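You operate a simulated robot arm through the tools that you are given. There is no shell and no other tool.

You run a simulated two-armed robot. Do the job below in one go: nothing can be reset, and whatever is moved stays where it is left.

## Task
Pick up the grey plastic tube with one hand, pass it to the other hand and put it on the rubber mat on the test table.

Only the result counts: the job must be done as asked and must still hold three seconds after the hand-in. Knocking over, shifting, dropping, spilling or breaking anything else fails it.

## Robot
Two 7-joint arms with two-finger parallel grippers on one trunk, on a base that moves. Base frame: it is fixed to the floor where the robot stands at the start and does not move with it; the origin is under the middle of the robot, x ahead of it, y to its left, z up. Lengths are in mm, angles in degrees, forces in N, time in s.
The left shoulder is at the start at [52, 101, 1060], the right one opposite. With the tool pointing down near the work surface each hand reaches from about 240 to 540 mm from the robot's upright axis, wherever it stands, measured 20 degrees to its own side. Places, roughly: grey plastic tube (6x6x15 cm) [-1000, -2800, 800]; rubber mat on the TEST table [-1200, -500, 800]. Payload 2.4 kg a hand.
The TCP of each hand is the grasp point between the finger pads, 24 mm short of the fingertips. In the tool frame z runs along the fingers and y along their closing line. The gripper opens to 68 mm. The fingers are 17 mm wide and 10 mm thick; the gripper's body (40 by 70 mm) begins 41 mm behind the TCP.
Orientation is told as [roll, pitch, yaw] about the base's x, y, z axes, in that order, counted from this pose: with the fingers straight down and closing along the base's y, the tool's x points along the base's -x, its y along +y and its z along -z.

## Interface
- The arms move only by the tool nudge_tool. It takes "left_plan", "right_plan" or both (then of equal length, played together; a hand with none holds still); each is text: rows parted by semicolons, each of 7 numbers parted by spaces: the gripper command, from -1 (fully open) to 1 (shut), values between in proportion, then the shift along the tool's x, y, z in mm, then the turn, a rotation vector about the tool's x, y, z in rad. In form: fingers tx ty tz ax ay az; .... A call has 1 to 20 rows; each row shifts and turns the commanded pose from where the row before left it, along the tool's axes as they then stand. Each row takes 0.2 s and may step no farther than 50 mm and 8.6 degrees from the row before; otherwise, or with a gripper value out of range, the whole call is refused. Where a pose cannot be reached the arm comes as near as it can. A force on the tool above 40 N (or 10 N above the force at the start of the call, whichever is more), or a blocked arm, ends the call early, and 0.2 s more pass. The fingers move at their own pace (about 72 mm/s each) and stop on an object; they squeeze with about 39 N. The grip force told is the motor's: it shows also when the fingers shut on nothing. Time passes only in rows, and 0.2 s behind the last, so rows that do not move let the fingers close. It gives the time, the measured TCP pose, the force on the tool (base axes), the opening and the grip force at its end, in the units of the frame above (readings bear some noise), with the torque about the TCP (base axes, N m) and any sound that the robot's microphone picked up, and new pictures: "pictures" is both (left out), scene, wrist or none (wrist: the cameras of the hands that moved).
- Cameras (640 x 400 px; columns grow to the right, rows downward): "scene" is now at [142.2, 2.9, 1219.8]; the picture's right is [0.05, -1.00, 0.00], its down [-0.57, -0.03, -0.82] and it looks along [0.82, 0.04, -0.57] (base axes); focal length 280 px, centre (320, 200). "left" rides on the left gripper at [84, -11, -75] in its tool frame; the picture's right is [0.13, 0.99, 0.00], its down [-0.60, 0.08, -0.79] and it looks along [-0.79, 0.10, 0.61] (tool axes); focal length 251 px, centre (320, 200). "right" rides on the right gripper at [84, 11, -75] in its tool frame; the picture's right is [-0.13, 0.99, 0.00], its down [-0.60, -0.08, -0.79] and it looks along [-0.79, -0.10, 0.61] (tool axes); focal length 251 px, centre (320, 200). There is no depth. A picture from a camera that has moved, and an enlarged one, comes with that camera's place and axes in the base frame and with its lens.
- raise_lower(by): moves the trunk up (or, below 0, down) by that many mm; the arms and the scene camera ride with it, the base frame stays. It gives what a move gives, with no picture.
- steer(legs): drives the robot by 1 to 6 legs, each [ahead, left, turn to the left] in mm, mm and degrees, along the robot's own axes; the way and the turn of a leg run together, so that a leg with both is an arc; at most 1500 mm and 180 degrees a leg. The arms and the cameras ride along, it lands a little off, and it stops where it bumps. It gives what a move gives, and a new picture of the scene camera.
- aim_head(pan, tilt): turns the head with the scene camera to pan (to the left, within 86 degrees either way) and tilt (down, from -29 to 69), counted from straight ahead of the robot (the tilt from the chest, where the trunk bows). It gives what a move gives, and a new picture of the scene camera.
- inspect(camera, box): a new picture of the part [left, top, right, bottom] of that camera's present view, enlarged. It takes no simulated time.
- hand_in(): hands the job in; it is judged then, once.

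Nothing tells you exact positions but the pictures and the camera data. Unless the task says otherwise, let go and move clear before handing in.

The tools are called after "Call:" by a JSON object that holds its "fn" and its "kwargs". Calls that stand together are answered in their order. nudge_tool: Moves the arms, as the interface text tells. Its arguments: {"type":"object","properties":{"left_plan":{"type":"string"},"right_plan":{"type":"string"},"pictures":{"type":"string","enum":["both","scene","wrist","none"]}},"required":[]} The other tools are called the same way: raise_lower (by) moves the trunk up or down; steer (legs) drives the base; aim_head (pan, tilt) turns the head that bears the scene camera; inspect (camera, box) takes an enlarged picture of a part of a camera's view; hand_in () hands the job in.

At the start:

```text
clock: 0.0
left_tool_pos: [385.7, 167.6, 1016.2]
left_tool_rot: [0.0, 0.1, 0.1]
left_force: [-0.4, 0.6, -0.3]
left_torque: [-0.01, -0.02, 0.03]
left_gripper_width: 68.0
left_gripper_force: 0.0
right_tool_pos: [299.7, -130.0, 1033.0]
right_tool_rot: [0.1, 0.0, -0.1]
right_force: [-0.9, -0.5, 0.7]
right_torque: [0.03, -0.02, 0.0]
right_gripper_width: 67.7
right_gripper_force: 0.0
trunk travel left (down, up): [-275.0, 574.0]
robot x, y, heading: [0.6, 1.1, 0.0]
head pan, tilt (commanded): [2.6, 34.6]
```

scene: 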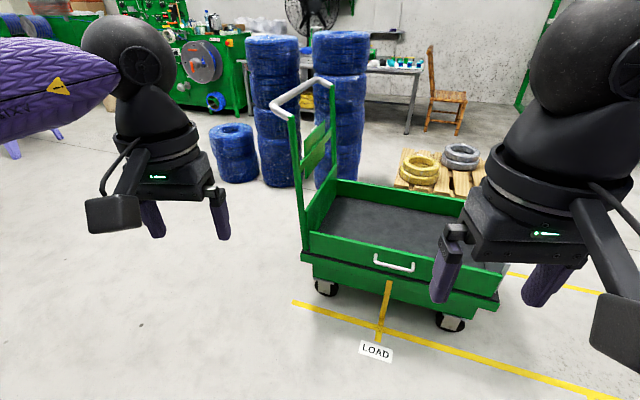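
right: 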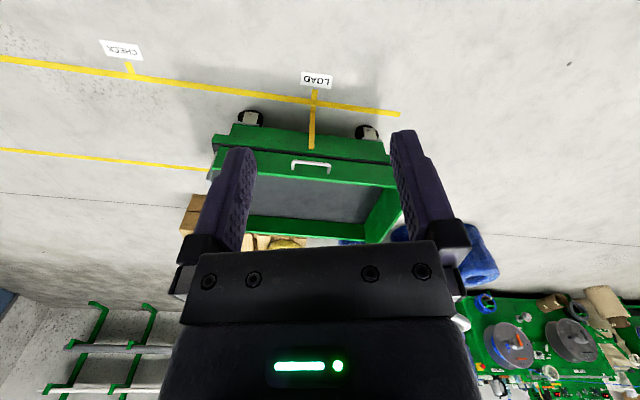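
left: 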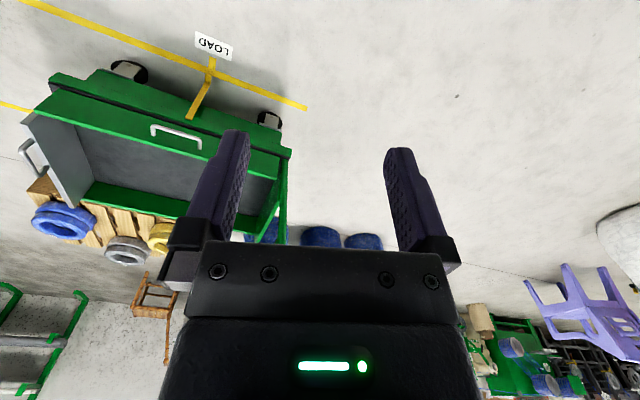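

I see a workshop with a green cart ahead of me; the tube and the mat should be behind me and to the right. I'll look around with the head first before driving.

Call:
{"fn": "aim_head", "kwargs": {"pan": -86, "tilt": 20}}

```text
clock: 1.6
left_tool_pos: [386.8, 166.3, 1017.0]
left_tool_rot: [0.0, 0.0, 0.1]
left_force: [0.2, -0.3, 0.0]
left_torque: [0.01, -0.02, 0.01]
left_gripper_width: 68.2
left_gripper_force: 0.0
right_tool_pos: [300.6, -130.5, 1033.6]
right_tool_rot: [0.1, 0.0, -0.1]
right_force: [0.1, 0.1, 0.2]
right_torque: [0.03, 0.0, 0.01]
right_gripper_width: 67.9
right_gripper_force: 0.1
trunk travel left (down, up): [-275.0, 574.0]
robot x, y, heading: [0.6, -2.3, -0.1]
head pan, tilt (commanded): [-85.9, 20.0]
camera scene: at [60.6, -94.0, 1243.0], right [-1.0, -0.07, 0.0], down [-0.02, 0.34, -0.94], along [0.07, -0.94, -0.34], focal length 280 px, centre (320, 200)
```

scene: 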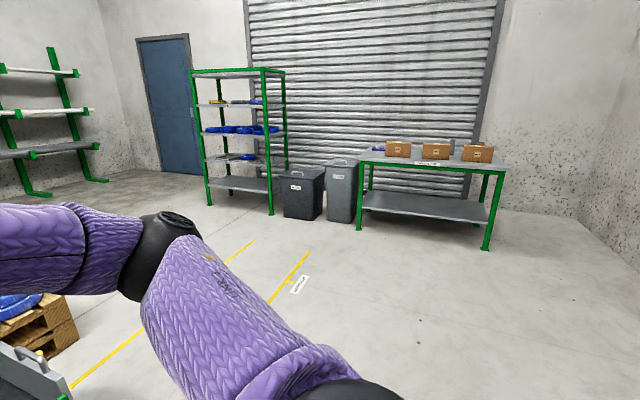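

I can see a green-framed table with boxes at around [-1000, -2800]. I'll enlarge it to find the tube.

Call:
{"fn": "inspect", "kwargs": {"camera": "scene", "box": [340, 120, 520, 230]}}

Call:
{"fn": "inspect", "kwargs": {"camera": "scene", "box": [355, 130, 435, 180]}}

```text
3.56 times, centred on (430, 175) of scene
camera zoom: at [60.6, -94.0, 1243.0], right [-1.0, -0.07, 0.0], down [-0.02, 0.34, -0.94], along [0.07, -0.94, -0.34], focal length 995 px, centre (-71, 289)
```

zoom: 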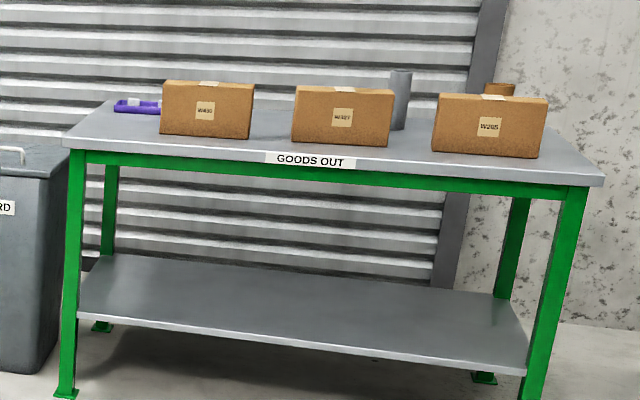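

```text
8.00 times, centred on (395, 155) of scene
camera zoom: at [60.6, -94.0, 1243.0], right [-1.0, -0.07, 0.0], down [-0.02, 0.34, -0.94], along [0.07, -0.94, -0.34], focal length 2239 px, centre (-280, 560)
```

zoom: 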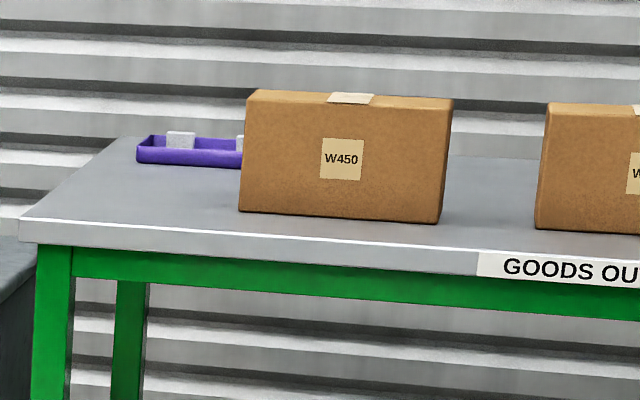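

The grey tube stands behind boxes on the "GOODS OUT" table. Next I'll turn right 90 degrees on the spot so I can see the test table behind and the goods table straight ahead.

Call:
{"fn": "steer", "kwargs": {"legs": [[0, 0, -90]]}}

Call:
{"fn": "aim_head", "kwargs": {"pan": -75, "tilt": 25}}

```text
clock: 5.9
left_tool_pos: [157.3, -389.4, 1017.7]
left_tool_rot: [0.0, 0.0, -91.2]
left_force: [0.2, -0.3, 0.0]
left_torque: [-0.02, 0.02, 0.0]
left_gripper_width: 68.0
left_gripper_force: 0.0
right_tool_pos: [-137.5, -296.4, 1033.9]
right_tool_rot: [0.0, 0.1, -91.4]
right_force: [-0.7, 0.0, -0.1]
right_torque: [-0.01, 0.0, -0.01]
right_gripper_width: 67.9
right_gripper_force: 0.0
trunk travel left (down, up): [-275.0, 574.0]
robot x, y, heading: [2.2, -1.7, -91.7]
head pan, tilt (commanded): [-85.9, 20.0]
camera scene: at [-94.4, -59.5, 1243.0], right [-0.05, 1.0, 0.0], down [0.34, 0.02, -0.94], along [-0.94, -0.04, -0.34], focal length 280 px, centre (320, 200)
```

scene: 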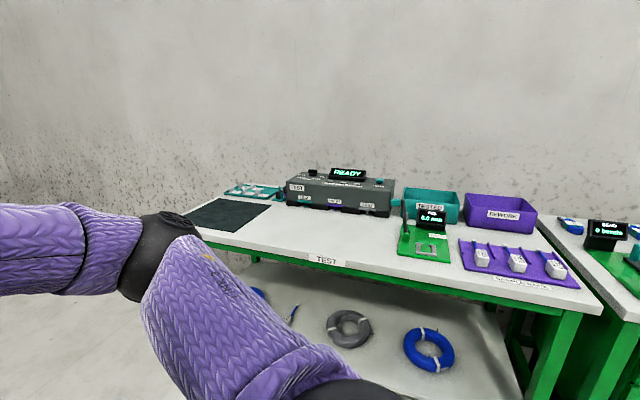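

```text
clock: 6.6
left_tool_pos: [157.2, -389.2, 1016.3]
left_tool_rot: [-0.1, 0.0, -91.3]
left_force: [0.2, 0.1, -0.6]
left_torque: [-0.05, 0.01, 0.0]
left_gripper_width: 67.6
left_gripper_force: 0.1
right_tool_pos: [-136.5, -296.0, 1034.7]
right_tool_rot: [0.1, 0.0, -91.3]
right_force: [0.2, -0.4, 0.1]
right_torque: [-0.01, -0.05, -0.01]
right_gripper_width: 68.3
right_gripper_force: 0.0
trunk travel left (down, up): [-275.0, 574.0]
robot x, y, heading: [0.0, 1.0, -91.7]
head pan, tilt (commanded): [-75.0, 25.0]
camera scene: at [-91.0, -76.8, 1235.0], right [-0.24, 0.97, 0.0], down [0.41, 0.1, -0.91], along [-0.88, -0.21, -0.42], focal length 280 px, centre (320, 200)
```

scene: 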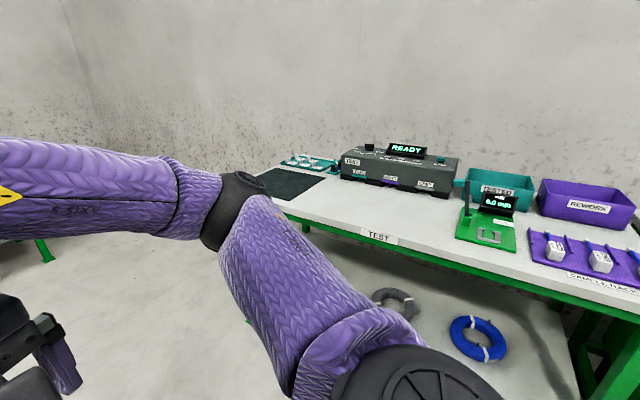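

The test table is at about x = -1200 with the black mat on its south end near [-1180, -490]. Now I look straight ahead toward the goods table.

Call:
{"fn": "aim_head", "kwargs": {"pan": -15, "tilt": 20}}

```text
clock: 7.9
left_tool_pos: [157.4, -389.2, 1016.3]
left_tool_rot: [0.0, -0.1, -91.3]
left_force: [0.3, 0.0, -0.5]
left_torque: [-0.03, 0.01, 0.0]
left_gripper_width: 68.0
left_gripper_force: 0.1
right_tool_pos: [-137.4, -295.7, 1034.5]
right_tool_rot: [0.1, 0.0, -91.4]
right_force: [-0.5, -0.6, 0.4]
right_torque: [0.0, 0.0, 0.01]
right_gripper_width: 68.2
right_gripper_force: 0.1
trunk travel left (down, up): [-275.0, 574.0]
robot x, y, heading: [3.4, -2.0, -91.4]
head pan, tilt (commanded): [-15.0, 20.0]
camera scene: at [-27.7, -144.5, 1243.0], right [-0.96, 0.28, 0.0], down [0.1, 0.33, -0.94], along [-0.27, -0.9, -0.34], focal length 280 px, centre (320, 200)
```

scene: 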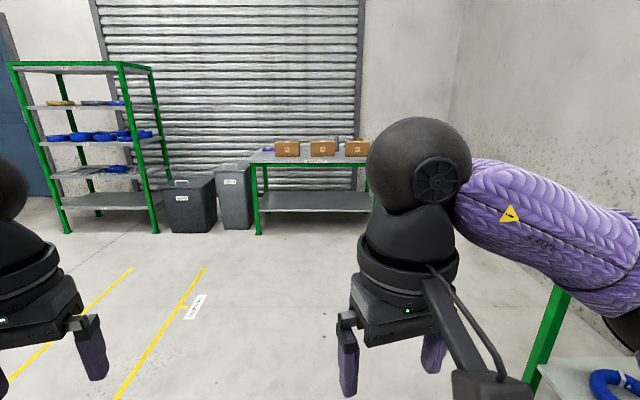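

The goods table is about 2.4 m ahead. I'll drive toward it in two legs, keeping well clear of the test table on my right, then look from nearer.

Call:
{"fn": "steer", "kwargs": {"legs": [[1200, 0, 0], [0, -800, 0], [0, 0, 1.5]]}}

Call:
{"fn": "aim_head", "kwargs": {"pan": 0, "tilt": 25}}

```text
clock: 18.3
left_tool_pos: [-690.5, -1555.8, 1018.4]
left_tool_rot: [0.0, 0.0, -91.3]
left_force: [0.7, -0.1, 0.9]
left_torque: [0.01, 0.0, 0.01]
left_gripper_width: 68.0
left_gripper_force: 0.1
right_tool_pos: [-985.1, -1461.2, 1034.2]
right_tool_rot: [0.1, 0.0, -91.7]
right_force: [-1.0, -0.2, 0.7]
right_torque: [-0.02, 0.01, -0.03]
right_gripper_width: 67.9
right_gripper_force: 0.1
trunk travel left (down, up): [-275.0, 574.0]
robot x, y, heading: [-847.5, -1166.8, -91.3]
head pan, tilt (commanded): [-15.0, 20.0]
camera scene: at [-874.9, -1310.2, 1243.0], right [-0.96, 0.28, 0.0], down [0.1, 0.33, -0.94], along [-0.27, -0.9, -0.34], focal length 280 px, centre (320, 200)
```

scene: 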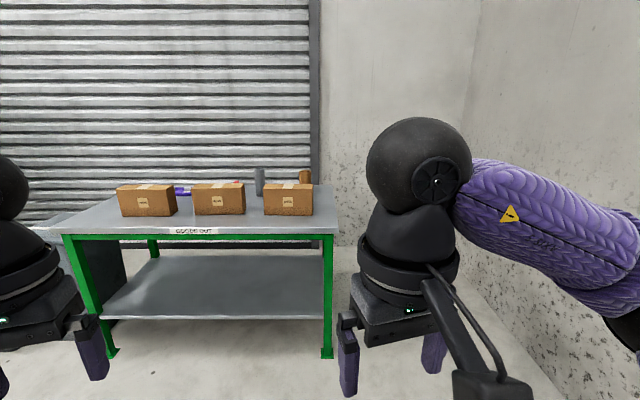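

```text
clock: 19.1
left_tool_pos: [-689.5, -1554.7, 1018.7]
left_tool_rot: [0.0, 0.0, -91.3]
left_force: [0.1, 0.4, -0.5]
left_torque: [0.03, -0.01, -0.02]
left_gripper_width: 67.9
left_gripper_force: 0.1
right_tool_pos: [-985.4, -1462.6, 1035.3]
right_tool_rot: [0.1, 0.0, -91.5]
right_force: [-0.1, 0.5, 0.0]
right_torque: [0.01, -0.01, 0.02]
right_gripper_width: 68.1
right_gripper_force: 0.1
trunk travel left (down, up): [-275.0, 574.0]
robot x, y, heading: [-846.0, -1168.9, -91.4]
head pan, tilt (commanded): [0.0, 25.0]
camera scene: at [-851.0, -1313.0, 1234.9], right [-1.0, 0.03, 0.0], down [0.01, 0.42, -0.91], along [-0.02, -0.91, -0.42], focal length 280 px, centre (320, 200)
```

scene: 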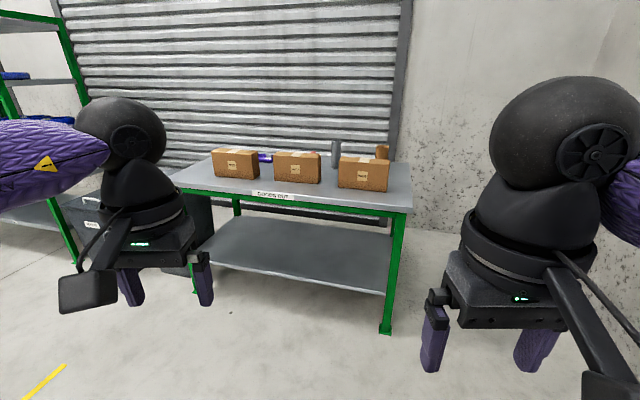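

The goods table is turned about 17 degrees; its front face points toward (0.27, 0.96). I'll enlarge to locate the tube and the things around it.

Call:
{"fn": "inspect", "kwargs": {"camera": "scene", "box": [160, 125, 430, 225]}}

Call:
{"fn": "inspect", "kwargs": {"camera": "scene", "box": [304, 130, 424, 205]}}

```text
2.37 times, centred on (295, 175) of scene
camera zoom: at [-851.0, -1313.0, 1234.9], right [-1.0, 0.03, 0.0], down [0.01, 0.42, -0.91], along [-0.02, -0.91, -0.42], focal length 664 px, centre (379, 259)
```

zoom: 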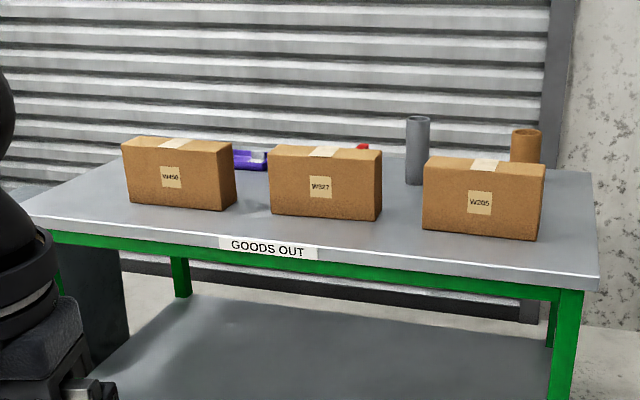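

```text
5.33 times, centred on (364, 168) of scene
camera zoom: at [-851.0, -1313.0, 1234.9], right [-1.0, 0.03, 0.0], down [0.01, 0.42, -0.91], along [-0.02, -0.91, -0.42], focal length 1493 px, centre (85, 373)
```

zoom: 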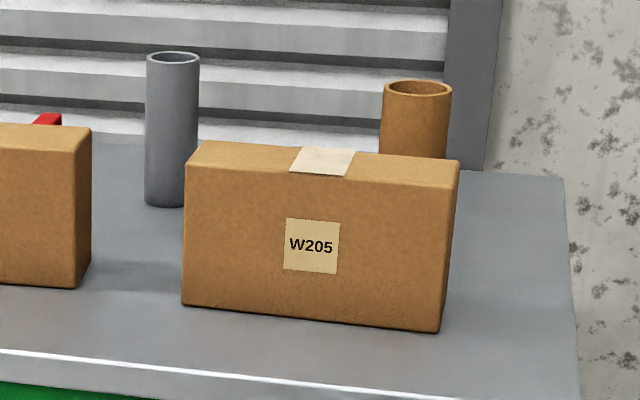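

I put the table top near z ≈ 745, the tube near [-976, -2825] – about 430 mm in from the front edge, behind the gap between boxes W427 and W205. Next I look down to see how far my base sticks out.

Call:
{"fn": "aim_head", "kwargs": {"pan": 0, "tilt": 69}}

Call:
{"fn": "aim_head", "kwargs": {"pan": 60, "tilt": 69}}

```text
clock: 20.2
left_tool_pos: [-690.8, -1556.2, 1017.0]
left_tool_rot: [0.0, 0.0, -91.4]
left_force: [0.1, 0.4, -0.1]
left_torque: [0.04, 0.0, 0.0]
left_gripper_width: 67.9
left_gripper_force: 0.0
right_tool_pos: [-984.5, -1461.6, 1035.6]
right_tool_rot: [0.0, 0.0, -91.5]
right_force: [0.3, 0.5, -0.6]
right_torque: [-0.03, 0.02, -0.05]
right_gripper_width: 68.3
right_gripper_force: 0.0
trunk travel left (down, up): [-275.0, 574.0]
robot x, y, heading: [-848.7, -1167.1, -91.3]
head pan, tilt (commanded): [0.0, 68.8]
camera scene: at [-850.0, -1276.8, 1175.5], right [-1.0, 0.03, 0.0], down [0.02, 0.93, -0.36], along [-0.01, -0.36, -0.93], focal length 280 px, centre (320, 200)
```

scene: 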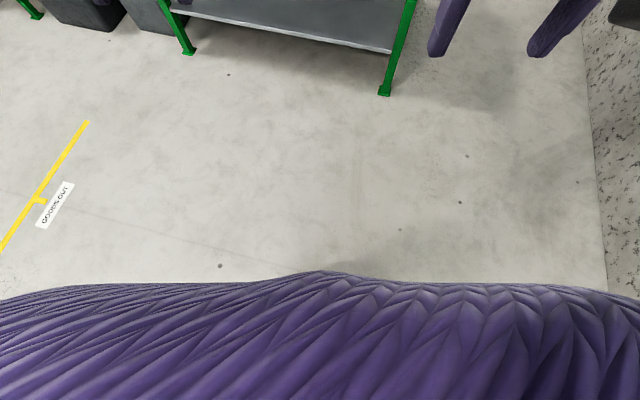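

```text
clock: 21.5
left_tool_pos: [-689.6, -1554.9, 1016.9]
left_tool_rot: [-0.1, 0.1, -91.5]
left_force: [0.0, 0.0, -0.7]
left_torque: [0.0, 0.01, -0.04]
left_gripper_width: 68.0
left_gripper_force: 0.0
right_tool_pos: [-984.9, -1461.4, 1034.7]
right_tool_rot: [0.1, -0.1, -91.7]
right_force: [-0.3, -0.5, 0.0]
right_torque: [0.0, -0.02, 0.01]
right_gripper_width: 68.0
right_gripper_force: 0.0
trunk travel left (down, up): [-275.0, 574.0]
robot x, y, heading: [-848.1, -1164.0, -91.9]
head pan, tilt (commanded): [60.0, 68.8]
camera scene: at [-800.9, -1250.1, 1175.5], right [-0.52, -0.85, 0.0], down [-0.79, 0.49, -0.36], along [0.31, -0.19, -0.93], focal length 280 px, centre (320, 200)
```

scene: 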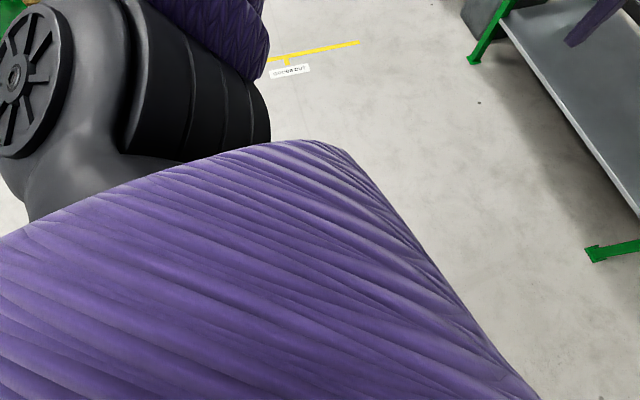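

My chest hides the base, but the floor is clear from about 215 mm ahead of my axis, so the base is short. The wall is far to the right of the table. I'll move nearer, square to the table front.

Call:
{"fn": "steer", "kwargs": {"legs": [[0, 0, -15], [620, 384, 0]]}}

Call:
{"fn": "raise_lower", "kwargs": {"by": 250}}

Call:
{"fn": "aim_head", "kwargs": {"pan": 0, "tilt": 40}}

```text
clock: 26.4
left_tool_pos: [-606.0, -2286.4, 1016.8]
left_tool_rot: [0.0, 0.1, -106.3]
left_force: [-0.4, 0.9, 0.2]
left_torque: [0.03, 0.0, -0.01]
left_gripper_width: 68.1
left_gripper_force: 0.0
right_tool_pos: [-865.9, -2121.2, 1035.4]
right_tool_rot: [0.0, 0.0, -106.4]
right_force: [0.5, 0.2, 0.2]
right_torque: [-0.05, 0.01, 0.01]
right_gripper_width: 67.8
right_gripper_force: 0.1
trunk travel left (down, up): [-275.0, 574.0]
robot x, y, heading: [-660.6, -1869.3, -106.3]
head pan, tilt (commanded): [60.0, 68.8]
camera scene: at [-633.4, -1963.7, 1175.5], right [-0.72, -0.69, 0.0], down [-0.64, 0.67, -0.36], along [0.25, -0.26, -0.93], focal length 280 px, centre (320, 200)
```

scene: 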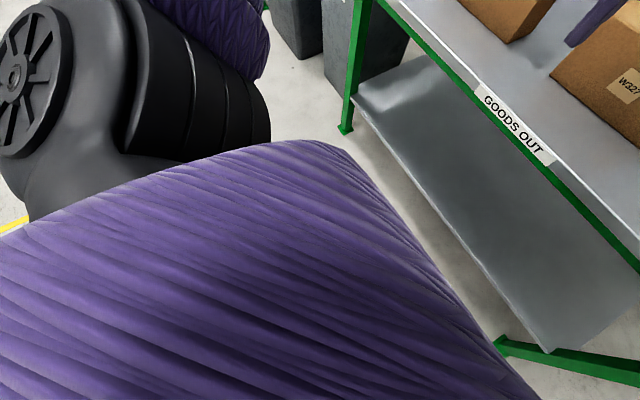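

```text
clock: 28.9
left_tool_pos: [-604.4, -2287.4, 1265.6]
left_tool_rot: [-0.1, 0.1, -106.2]
left_force: [-0.1, -0.4, 0.0]
left_torque: [0.0, 0.01, 0.02]
left_gripper_width: 68.1
left_gripper_force: 0.0
right_tool_pos: [-865.5, -2121.5, 1283.5]
right_tool_rot: [0.1, 0.0, -106.4]
right_force: [0.5, 0.0, 0.5]
right_torque: [0.01, -0.04, -0.03]
right_gripper_width: 68.0
right_gripper_force: 0.1
trunk travel left (down, up): [-525.0, 324.0]
robot x, y, heading: [-657.0, -1869.1, -106.4]
head pan, tilt (commanded): [60.0, 68.8]
```

```text
clock: 30.2
left_tool_pos: [-605.2, -2287.7, 1267.4]
left_tool_rot: [0.0, 0.1, -106.2]
left_force: [-0.6, 0.0, -0.1]
left_torque: [0.0, 0.0, 0.0]
left_gripper_width: 68.1
left_gripper_force: 0.1
right_tool_pos: [-865.8, -2121.5, 1285.1]
right_tool_rot: [0.1, 0.0, -106.4]
right_force: [0.0, 0.4, -0.3]
right_torque: [0.02, -0.02, 0.02]
right_gripper_width: 68.2
right_gripper_force: 0.1
trunk travel left (down, up): [-525.0, 324.0]
robot x, y, heading: [-658.4, -1874.4, -106.2]
head pan, tilt (commanded): [0.0, 40.0]
camera scene: at [-685.9, -1970.7, 1463.4], right [-0.96, 0.28, 0.0], down [0.18, 0.62, -0.77], along [-0.21, -0.73, -0.64], focal length 280 px, centre (320, 200)
```

scene: 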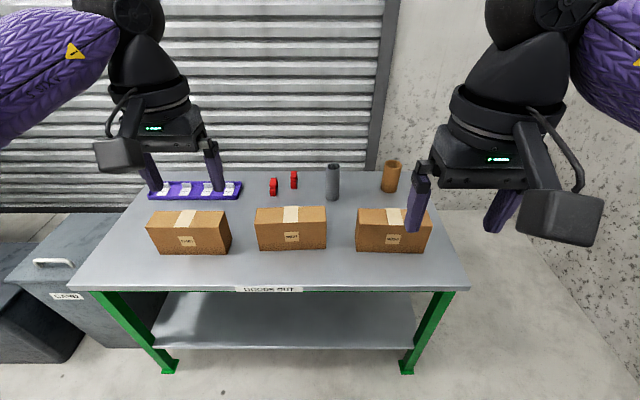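

I'm now squarely in front of the table and can see everything: the tube stands alone, behind the gap between two boxes, with two small red things to its left. I'll enlarge for accurate measuring.

Call:
{"fn": "inspect", "kwargs": {"camera": "scene", "box": [250, 150, 430, 262]}}

Call:
{"fn": "inspect", "kwargs": {"camera": "scene", "box": [300, 150, 364, 190]}}

Call:
{"fn": "inspect", "kwargs": {"camera": "scene", "box": [300, 170, 364, 210]}}

Call:
{"fn": "inspect", "kwargs": {"camera": "scene", "box": [60, 255, 270, 385]}}

Call:
{"fn": "inspect", "kwargs": {"camera": "scene", "box": [300, 255, 510, 385]}}

```text
3.56 times, centred on (340, 206) of scene
camera zoom: at [-685.9, -1970.7, 1463.4], right [-0.96, 0.28, 0.0], down [0.18, 0.62, -0.77], along [-0.21, -0.73, -0.64], focal length 995 px, centre (249, 179)
```

zoom: 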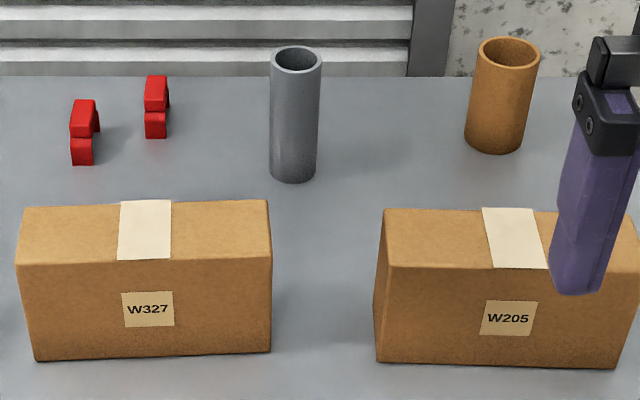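

```text
10.00 times, centred on (332, 170) of scene
camera zoom: at [-685.9, -1970.7, 1463.4], right [-0.96, 0.28, 0.0], down [0.18, 0.62, -0.77], along [-0.21, -0.73, -0.64], focal length 2799 px, centre (200, 500)
```

zoom: 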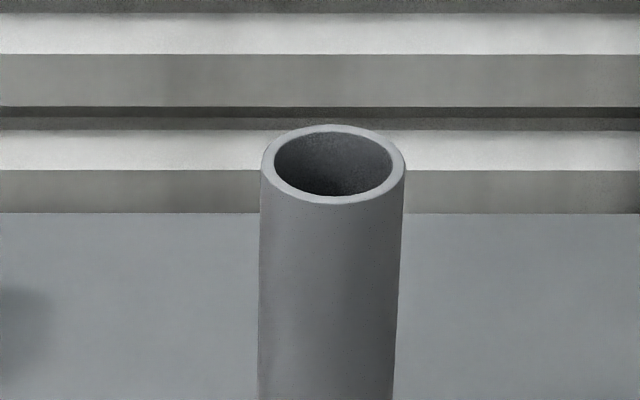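

```text
10.00 times, centred on (332, 190) of scene
camera zoom: at [-685.9, -1970.7, 1463.4], right [-0.96, 0.28, 0.0], down [0.18, 0.62, -0.77], along [-0.21, -0.73, -0.64], focal length 2799 px, centre (200, 300)
```

zoom: 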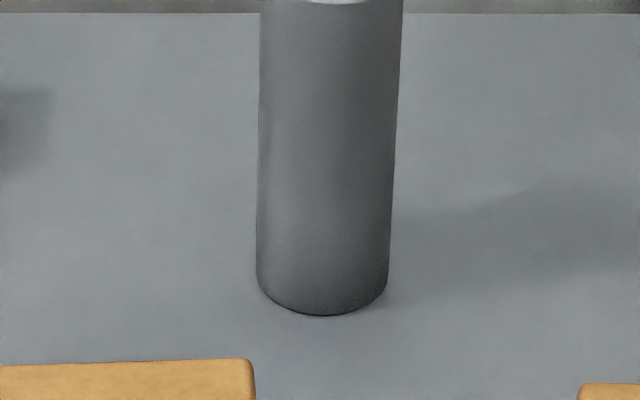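

```text
3.05 times, centred on (165, 320) of scene
camera zoom: at [-685.9, -1970.7, 1463.4], right [-0.96, 0.28, 0.0], down [0.18, 0.62, -0.77], along [-0.21, -0.73, -0.64], focal length 853 px, centre (792, -166)
```

zoom: 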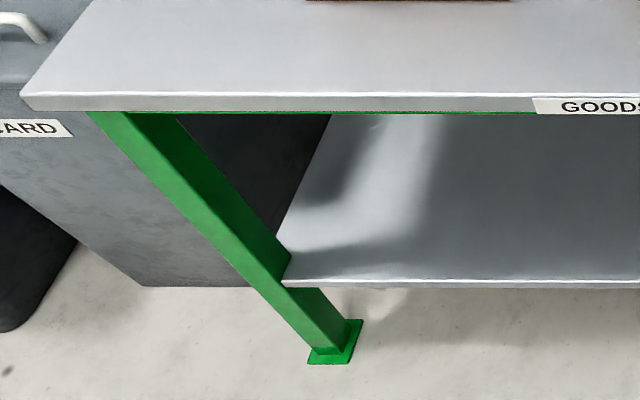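

```text
3.05 times, centred on (405, 320) of scene
camera zoom: at [-685.9, -1970.7, 1463.4], right [-0.96, 0.28, 0.0], down [0.18, 0.62, -0.77], along [-0.21, -0.73, -0.64], focal length 853 px, centre (61, -166)
```

zoom: 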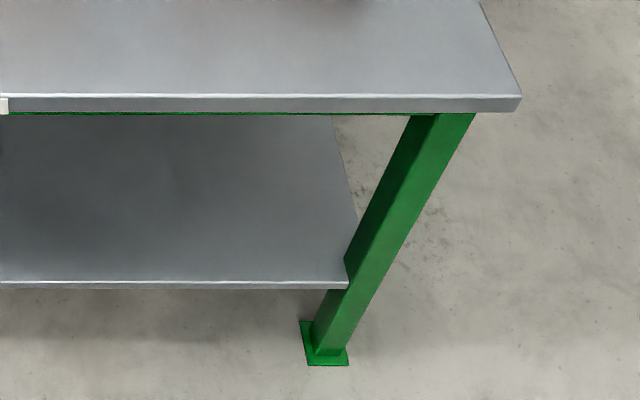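

The table top is at z ≈ 738; the tube (≈53 mm across, 150 tall) is 980 mm ahead and 49 mm right of my axis, 410 mm behind the table edge. I'll now test, in free air above everything, how far the right hand reaches with the fingers tilted 60° forward.

Call:
{"fn": "nudge_tool", "kwargs": {"right_plan": "-1 -30 0 30 0 -0.149 0; -1 -25.2 0 34.1 0 -0.149 0; -1 -19.9 0 37.5 0 -0.149 0; -1 -14.1 0 40 0 -0.149 0; -1 -8 0 41.7 0 -0.149 0; -1 -1.7 0 42.4 0 -0.149 0; -1 4.6 0 42.2 0 -0.149 0; -1 -20.1 0 34.6 0 0 0; -1 -20.1 0 34.6 0 0 0", "pictures": "both"}}

```text
clock: 32.2
left_tool_pos: [-603.6, -2287.3, 1267.1]
left_tool_rot: [-0.1, 0.0, -106.2]
left_force: [0.1, -0.6, 0.6]
left_torque: [0.01, -0.03, 0.06]
left_gripper_width: 68.1
left_gripper_force: 0.0
right_tool_pos: [-935.9, -2390.7, 1081.9]
right_tool_rot: [1.3, -56.4, -106.3]
right_force: [0.6, 0.1, -0.1]
right_torque: [0.03, 0.01, 0.04]
right_gripper_width: 68.0
right_gripper_force: 0.0
right hand out of reach, approached as far as the arm can: row 7
trunk travel left (down, up): [-525.0, 324.0]
robot x, y, heading: [-655.5, -1870.4, -106.2]
head pan, tilt (commanded): [0.0, 40.0]
camera scene: at [-685.4, -1971.3, 1463.4], right [-0.96, 0.28, 0.0], down [0.18, 0.62, -0.77], along [-0.22, -0.73, -0.64], focal length 280 px, centre (320, 200)
camera right: at [-895.4, -2287.9, 1053.9], right [0.94, -0.33, 0.12], down [0.0, 0.34, 0.94], along [-0.35, -0.88, 0.32], focal length 251 px, centre (320, 200)
```

scene: 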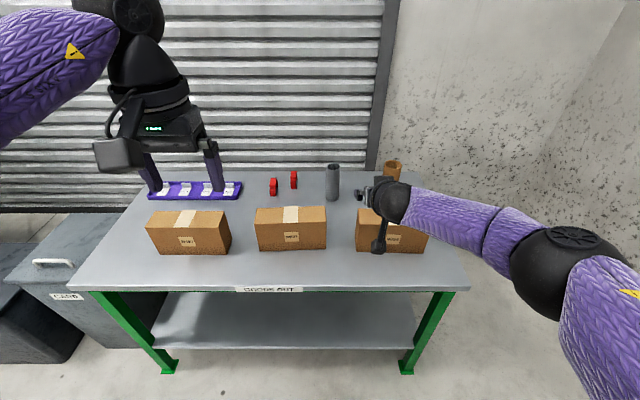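
right: 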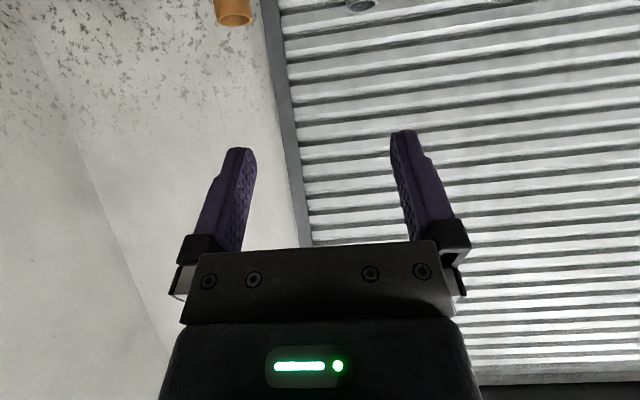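

The right hand got to about 576 mm ahead with a 56° tilt; one row was flagged out of reach. I'll extend a bit further to see where it really saturates.

Call:
{"fn": "nudge_tool", "kwargs": {"right_plan": "-1 -20.1 0 34.6 0 0 0; -1 -20.1 0 34.6 0 0 0; -1 0 0 0 0 0 0", "pictures": "none"}}

```text
clock: 33.0
left_tool_pos: [-604.5, -2287.1, 1266.9]
left_tool_rot: [-0.1, 0.0, -106.2]
left_force: [-0.5, -0.2, 0.1]
left_torque: [-0.01, -0.03, 0.02]
left_gripper_width: 67.9
left_gripper_force: 0.1
right_tool_pos: [-942.0, -2418.1, 1086.6]
right_tool_rot: [1.3, -56.3, -106.4]
right_force: [0.0, 0.3, 0.5]
right_torque: [0.0, 0.01, 0.0]
right_gripper_width: 68.1
right_gripper_force: 0.1
right hand out of reach, approached as far as the arm can: row 1, 2
trunk travel left (down, up): [-525.0, 324.0]
robot x, y, heading: [-659.9, -1869.2, -106.5]
head pan, tilt (commanded): [0.0, 40.0]
```

Call:
{"fn": "nudge_tool", "kwargs": {"right_plan": "-1 0 0 0 0 0 0", "pictures": "both"}}

Call:
{"fn": "aim_head", "kwargs": {"pan": -40, "tilt": 30}}

```text
clock: 33.4
left_tool_pos: [-603.4, -2287.8, 1266.0]
left_tool_rot: [-0.1, 0.0, -106.2]
left_force: [-0.7, 0.0, -1.0]
left_torque: [-0.01, 0.0, -0.04]
left_gripper_width: 68.1
left_gripper_force: 0.1
right_tool_pos: [-941.9, -2417.8, 1085.2]
right_tool_rot: [1.1, -56.4, -106.4]
right_force: [-1.1, -0.4, 0.4]
right_torque: [0.01, -0.05, 0.02]
right_gripper_width: 68.0
right_gripper_force: 0.0
trunk travel left (down, up): [-525.0, 324.0]
robot x, y, heading: [-657.6, -1869.4, -106.1]
head pan, tilt (commanded): [0.0, 40.0]
camera scene: at [-685.8, -1970.8, 1463.5], right [-0.96, 0.28, 0.0], down [0.18, 0.62, -0.77], along [-0.21, -0.73, -0.64], focal length 280 px, centre (320, 200)
camera right: at [-902.0, -2315.7, 1057.1], right [0.94, -0.33, 0.12], down [0.0, 0.34, 0.94], along [-0.35, -0.88, 0.32], focal length 251 px, centre (320, 200)
```

scene: 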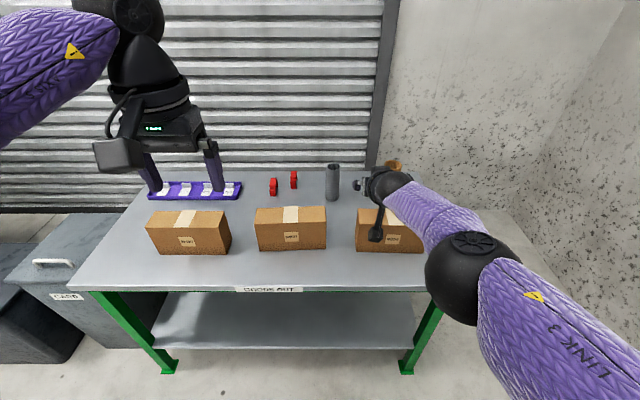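
right: 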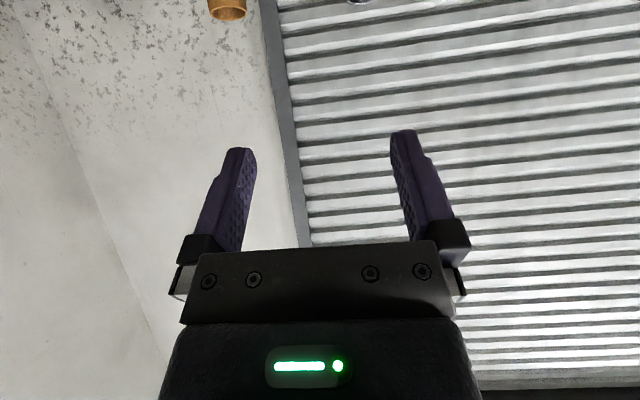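

```text
clock: 34.5
left_tool_pos: [-603.9, -2287.0, 1266.8]
left_tool_rot: [0.0, 0.1, -106.2]
left_force: [-0.2, -1.1, 0.1]
left_torque: [0.0, -0.02, -0.02]
left_gripper_width: 68.3
left_gripper_force: 0.1
right_tool_pos: [-943.7, -2418.0, 1085.4]
right_tool_rot: [1.2, -56.3, -106.4]
right_force: [0.3, 0.6, -0.1]
right_torque: [0.02, 0.0, 0.0]
right_gripper_width: 67.9
right_gripper_force: 0.1
trunk travel left (down, up): [-525.0, 324.0]
robot x, y, heading: [-658.0, -1868.9, -106.3]
head pan, tilt (commanded): [-40.0, 30.0]
camera scene: at [-737.2, -1939.4, 1478.8], right [-0.56, 0.83, 0.0], down [0.42, 0.28, -0.87], along [-0.72, -0.48, -0.5], focal length 280 px, centre (320, 200)
```

scene: 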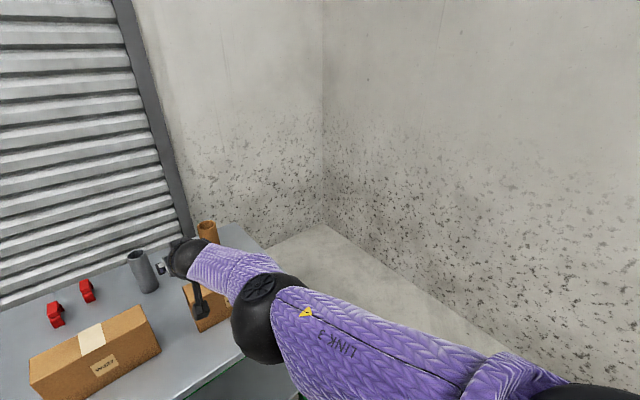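

The tilted right hand saturates at about 606 mm ahead, so I must know how close my base can get. I'll tilt the left hand backwards so its wrist camera looks down at my own base.

Call:
{"fn": "nudge_tool", "kwargs": {"left_plan": "-1 20 0 0 0 0.149 0; -1 20 0 0 0 0.149 0; -1 20 0 0 0 0.149 0; -1 0 0 0 0 0.149 0; -1 0 0 0 0 0.149 0", "pictures": "wrist"}}

```text
clock: 35.7
left_tool_pos: [-588.9, -2228.2, 1274.4]
left_tool_rot: [-0.2, 42.5, -106.4]
left_force: [1.1, 0.5, -0.5]
left_torque: [-0.02, -0.01, 0.04]
left_gripper_width: 68.1
left_gripper_force: 0.0
left hand out of reach, approached as far as the arm can: row 5
right_tool_pos: [-942.4, -2418.2, 1085.8]
right_tool_rot: [1.2, -56.5, -106.3]
right_force: [0.2, 0.3, -0.6]
right_torque: [-0.02, 0.01, 0.01]
right_gripper_width: 67.9
right_gripper_force: 0.0
trunk travel left (down, up): [-525.0, 324.0]
robot x, y, heading: [-654.8, -1869.2, -106.2]
head pan, tilt (commanded): [-40.0, 30.0]
camera left: at [-595.5, -2214.4, 1386.5], right [0.98, -0.19, 0.09], down [-0.2, -0.96, 0.18], along [0.05, -0.19, -0.98], focal length 251 px, centre (320, 200)
```

left: 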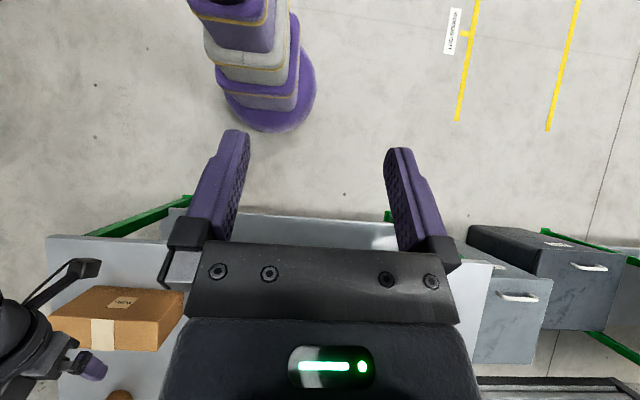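

I can see my base: a round disc of about 225 mm radius with a folding trunk on it. I'll enlarge this view to measure the base and the shelf more exactly.

Call:
{"fn": "inspect", "kwargs": {"camera": "left", "box": [160, 0, 352, 140]}}

Call:
{"fn": "inspect", "kwargs": {"camera": "left", "box": [40, 150, 280, 300]}}

```text
2.86 times, centred on (256, 70) of left
camera zoom: at [-595.5, -2214.4, 1386.5], right [0.98, -0.19, 0.09], down [-0.2, -0.96, 0.18], along [0.05, -0.19, -0.98], focal length 718 px, centre (503, 571)
```

zoom: 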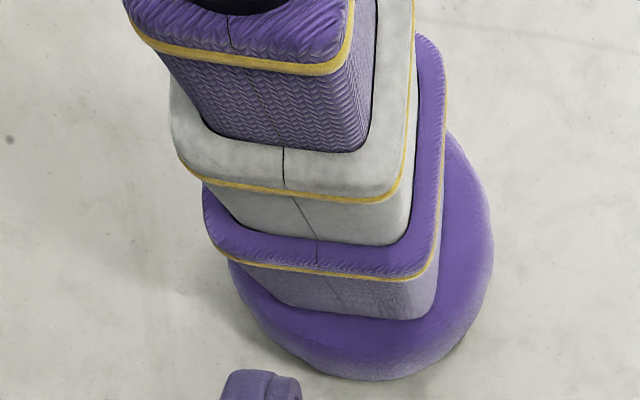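

```text
2.67 times, centred on (160, 225) of left
camera zoom: at [-595.5, -2214.4, 1386.5], right [0.98, -0.19, 0.09], down [-0.2, -0.96, 0.18], along [0.05, -0.19, -0.98], focal length 670 px, centre (747, 133)
```

zoom: 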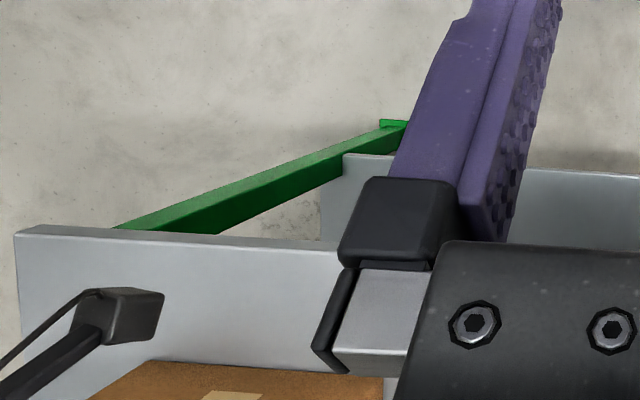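

My base is a 222 mm disc and the shelf edge is set back, so I can stand about 230–250 mm from the table edge. By turning the body left so the right shoulder leads, the right hand gains reach. I'll put the left hand back to pointing down and swing the right arm 45° outward around its shoulder, still high above everything.

Call:
{"fn": "nudge_tool", "kwargs": {"left_plan": "-1 0 0 0 0 -0.149 0; -1 -10 0 0 0 -0.149 0; -1 -10 0 0 0 -0.149 0; -1 -10 0 0 0 -0.149 0; -1 0 0 0 0 -0.149 0; -1 0 0 0 0 0 0; -1 0 0 0 0 0 0; -1 0 0 0 0 0 0; -1 0 0 0 0 0 0; -1 0 0 0 0 0 0", "right_plan": "-1 13.8 0 -20.8 0 0 0; -1 2 -48 -3 0.0727 0 0.0483; -1 2 -48 -3 0.0727 0 0.0483; -1 2 -48 -3 0.0727 0 0.0483; -1 2 -48 -3 0.0727 0 0.0483; -1 2 -48 -3 0.0727 0 0.0483; -1 2 -48 -3 0.0727 0 0.0483; -1 2 -48 -3 0.0727 0 0.0483; -1 2 -48 -3 0.0727 0 0.0483; -1 2 -48 -3 0.0727 0 0.0483", "pictures": "both"}}

```text
clock: 37.9
left_tool_pos: [-595.4, -2253.3, 1261.0]
left_tool_rot: [0.0, 0.0, -106.2]
left_force: [0.1, 0.4, -0.2]
left_torque: [0.01, 0.03, -0.04]
left_gripper_width: 68.0
left_gripper_force: 0.0
right_tool_pos: [-1261.9, -2123.8, 1081.5]
right_tool_rot: [0.9, -56.0, -151.3]
right_force: [0.6, -0.6, 0.3]
right_torque: [0.01, 0.02, -0.01]
right_gripper_width: 68.1
right_gripper_force: 0.1
trunk travel left (down, up): [-525.0, 324.0]
robot x, y, heading: [-655.3, -1868.4, -106.6]
head pan, tilt (commanded): [-40.0, 30.0]
camera scene: at [-737.6, -1938.7, 1478.8], right [-0.55, 0.83, 0.0], down [0.42, 0.28, -0.87], along [-0.72, -0.48, -0.5], focal length 280 px, centre (320, 200)
camera right: at [-1160.4, -2079.6, 1053.0], right [0.42, -0.9, 0.12], down [0.24, 0.23, 0.94], along [-0.87, -0.37, 0.31], focal length 251 px, centre (320, 200)
camera left: at [-582.5, -2170.6, 1336.1], right [0.99, -0.15, 0.0], down [-0.09, -0.6, 0.79], along [-0.12, -0.78, -0.61], focal length 251 px, centre (320, 200)
```

scene: 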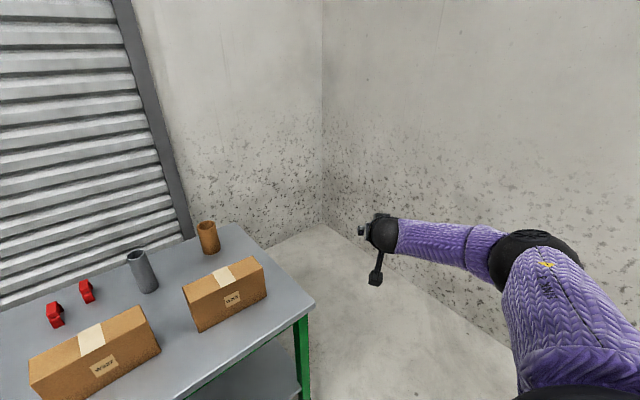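
right: 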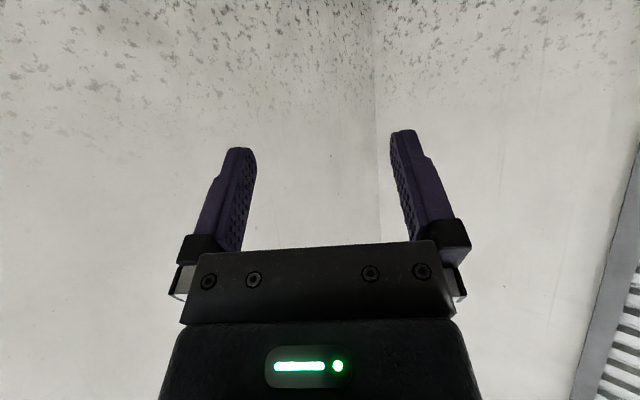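
left: 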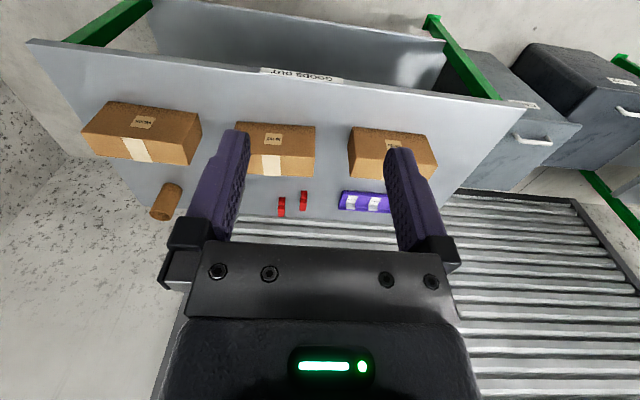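

The right hand now reaches 657 mm from my axis at 51° to the right, with some slack left. I'll turn left 51° and creep toward the table (right shoulder leading), staying about 290 mm from the edge first, then look.

Call:
{"fn": "steer", "kwargs": {"legs": [[0, 0, 51], [142, -253, 0]]}}

Call:
{"fn": "aim_head", "kwargs": {"pan": -48, "tilt": 45}}

```text
clock: 42.2
left_tool_pos: [-449.5, -2326.0, 1262.1]
left_tool_rot: [0.0, 0.1, -55.4]
left_force: [0.0, -0.4, 0.6]
left_torque: [0.04, 0.01, -0.02]
left_gripper_width: 67.9
left_gripper_force: 0.0
right_tool_pos: [-969.3, -2759.6, 1079.8]
right_tool_rot: [0.8, -56.0, -100.4]
right_force: [-0.2, -1.1, -0.6]
right_torque: [0.01, -0.01, 0.02]
right_gripper_width: 68.0
right_gripper_force: 0.0
trunk travel left (down, up): [-525.0, 324.0]
robot x, y, heading: [-786.3, -2133.1, -55.4]
head pan, tilt (commanded): [-40.0, 30.0]
camera scene: at [-784.1, -2237.4, 1478.8], right [-1.0, 0.1, 0.0], down [0.05, 0.5, -0.87], along [-0.08, -0.86, -0.5], focal length 280 px, centre (320, 200)
```

scene: 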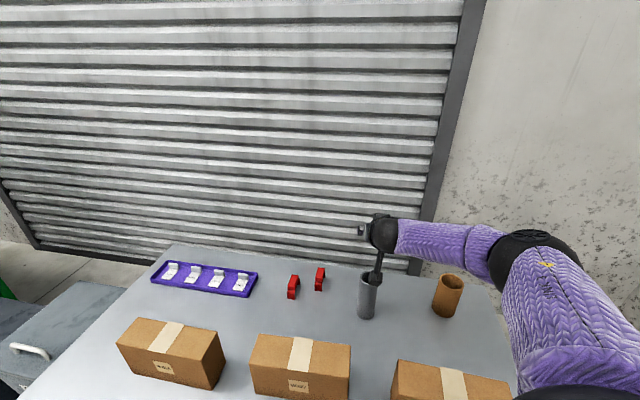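

```text
clock: 43.0
left_tool_pos: [-449.9, -2326.2, 1261.1]
left_tool_rot: [0.2, 0.0, -55.5]
left_force: [-0.6, 0.1, -0.6]
left_torque: [0.02, 0.0, -0.01]
left_gripper_width: 68.1
left_gripper_force: 0.0
right_tool_pos: [-970.0, -2758.6, 1080.6]
right_tool_rot: [0.8, -55.9, -100.5]
right_force: [-0.3, 0.5, -0.2]
right_torque: [0.02, 0.0, 0.0]
right_gripper_width: 67.9
right_gripper_force: 0.1
trunk travel left (down, up): [-525.0, 324.0]
robot x, y, heading: [-786.6, -2126.5, -55.6]
head pan, tilt (commanded): [-48.0, 45.0]
camera scene: at [-794.0, -2225.7, 1456.3], right [-0.97, 0.23, 0.0], down [0.16, 0.69, -0.71], along [-0.17, -0.69, -0.71], focal length 280 px, centre (320, 200)
```

scene: 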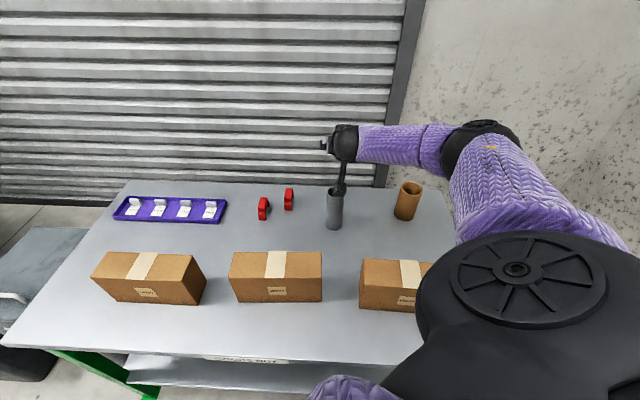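

The right hand hovers near the tube in plan, 270 mm above it. I'll measure the tube again from this viewpoint.

Call:
{"fn": "inspect", "kwargs": {"camera": "scene", "box": [302, 180, 366, 220]}}

Call:
{"fn": "inspect", "kwargs": {"camera": "scene", "box": [302, 200, 366, 240]}}

Call:
{"fn": "inspect", "kwargs": {"camera": "scene", "box": [0, 300, 200, 400]}}

Call:
{"fn": "inspect", "kwargs": {"camera": "scene", "box": [290, 110, 450, 210]}}

```text
10.00 times, centred on (334, 200) of scene
camera zoom: at [-794.0, -2225.7, 1456.3], right [-0.97, 0.23, 0.0], down [0.16, 0.69, -0.71], along [-0.17, -0.69, -0.71], focal length 2799 px, centre (180, 200)
```

zoom: 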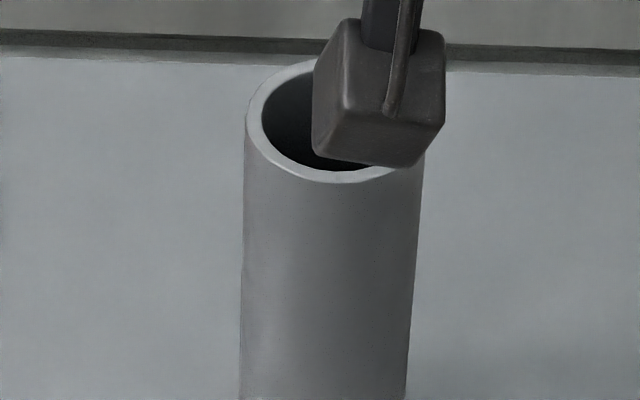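

```text
10.00 times, centred on (334, 220) of scene
camera zoom: at [-794.0, -2225.7, 1456.3], right [-0.97, 0.23, 0.0], down [0.16, 0.69, -0.71], along [-0.17, -0.69, -0.71], focal length 2799 px, centre (180, 0)
```

zoom: 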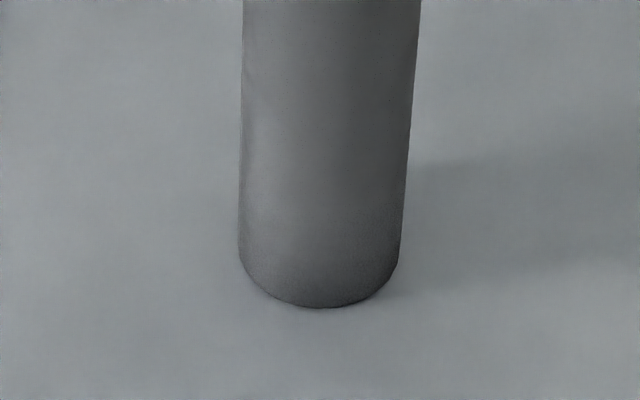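

```text
3.20 times, centred on (100, 350) of scene
camera zoom: at [-794.0, -2225.7, 1456.3], right [-0.97, 0.23, 0.0], down [0.16, 0.69, -0.71], along [-0.17, -0.69, -0.71], focal length 896 px, centre (1024, -280)
```

zoom: 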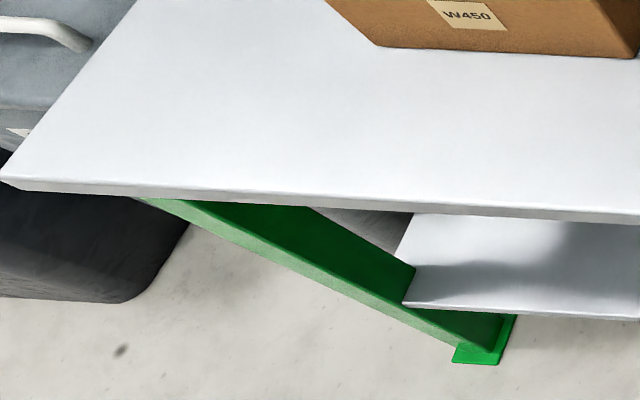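

```text
4.00 times, centred on (370, 160) of scene
camera zoom: at [-794.0, -2225.7, 1456.3], right [-0.97, 0.23, 0.0], down [0.16, 0.69, -0.71], along [-0.17, -0.69, -0.71], focal length 1120 px, centre (120, 360)
```

zoom: 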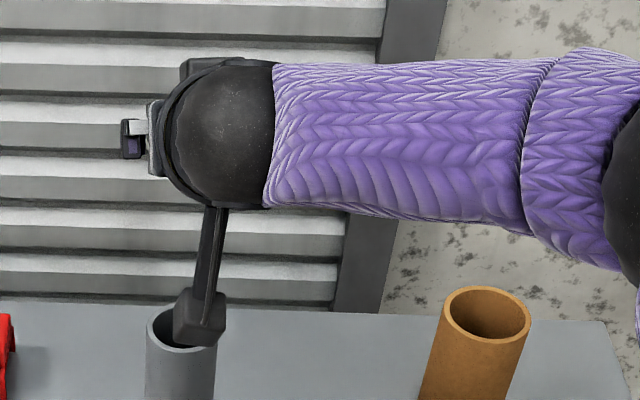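

The tube axis works out again at [-979, -2800] and the hand is 42 mm short of it, well aligned sideways. I'll move the base 33 mm along the hand's direction (leaving the tube slightly ahead of the TCP so the tilted palm clears it), still high above.

Call:
{"fn": "steer", "kwargs": {"legs": [[23.5, -23.5, 0]]}}

```text
clock: 43.8
left_tool_pos: [-457.1, -2358.8, 1259.8]
left_tool_rot: [0.1, 0.1, -55.4]
left_force: [-0.1, -0.1, -0.7]
left_torque: [0.02, -0.01, 0.02]
left_gripper_width: 68.3
left_gripper_force: 0.1
right_tool_pos: [-976.5, -2794.0, 1079.1]
right_tool_rot: [0.7, -55.9, -100.4]
right_force: [-0.6, 0.2, 0.6]
right_torque: [-0.02, 0.0, -0.01]
right_gripper_width: 68.0
right_gripper_force: 0.0
trunk travel left (down, up): [-525.0, 324.0]
robot x, y, heading: [-793.1, -2163.0, -55.5]
head pan, tilt (commanded): [-48.0, 45.0]
camera scene: at [-800.7, -2260.2, 1456.1], right [-0.97, 0.23, 0.0], down [0.17, 0.69, -0.71], along [-0.16, -0.69, -0.71], focal length 280 px, centre (320, 200)
```

scene: 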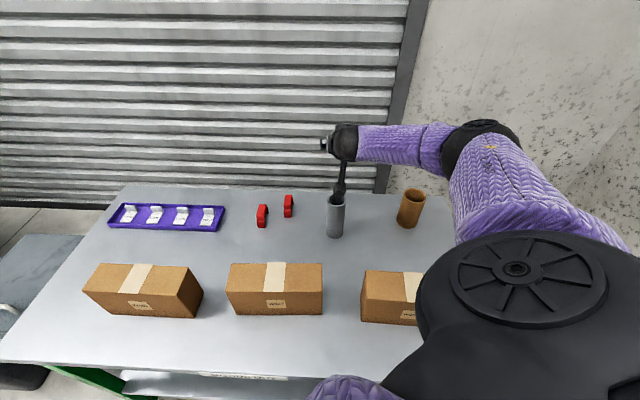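

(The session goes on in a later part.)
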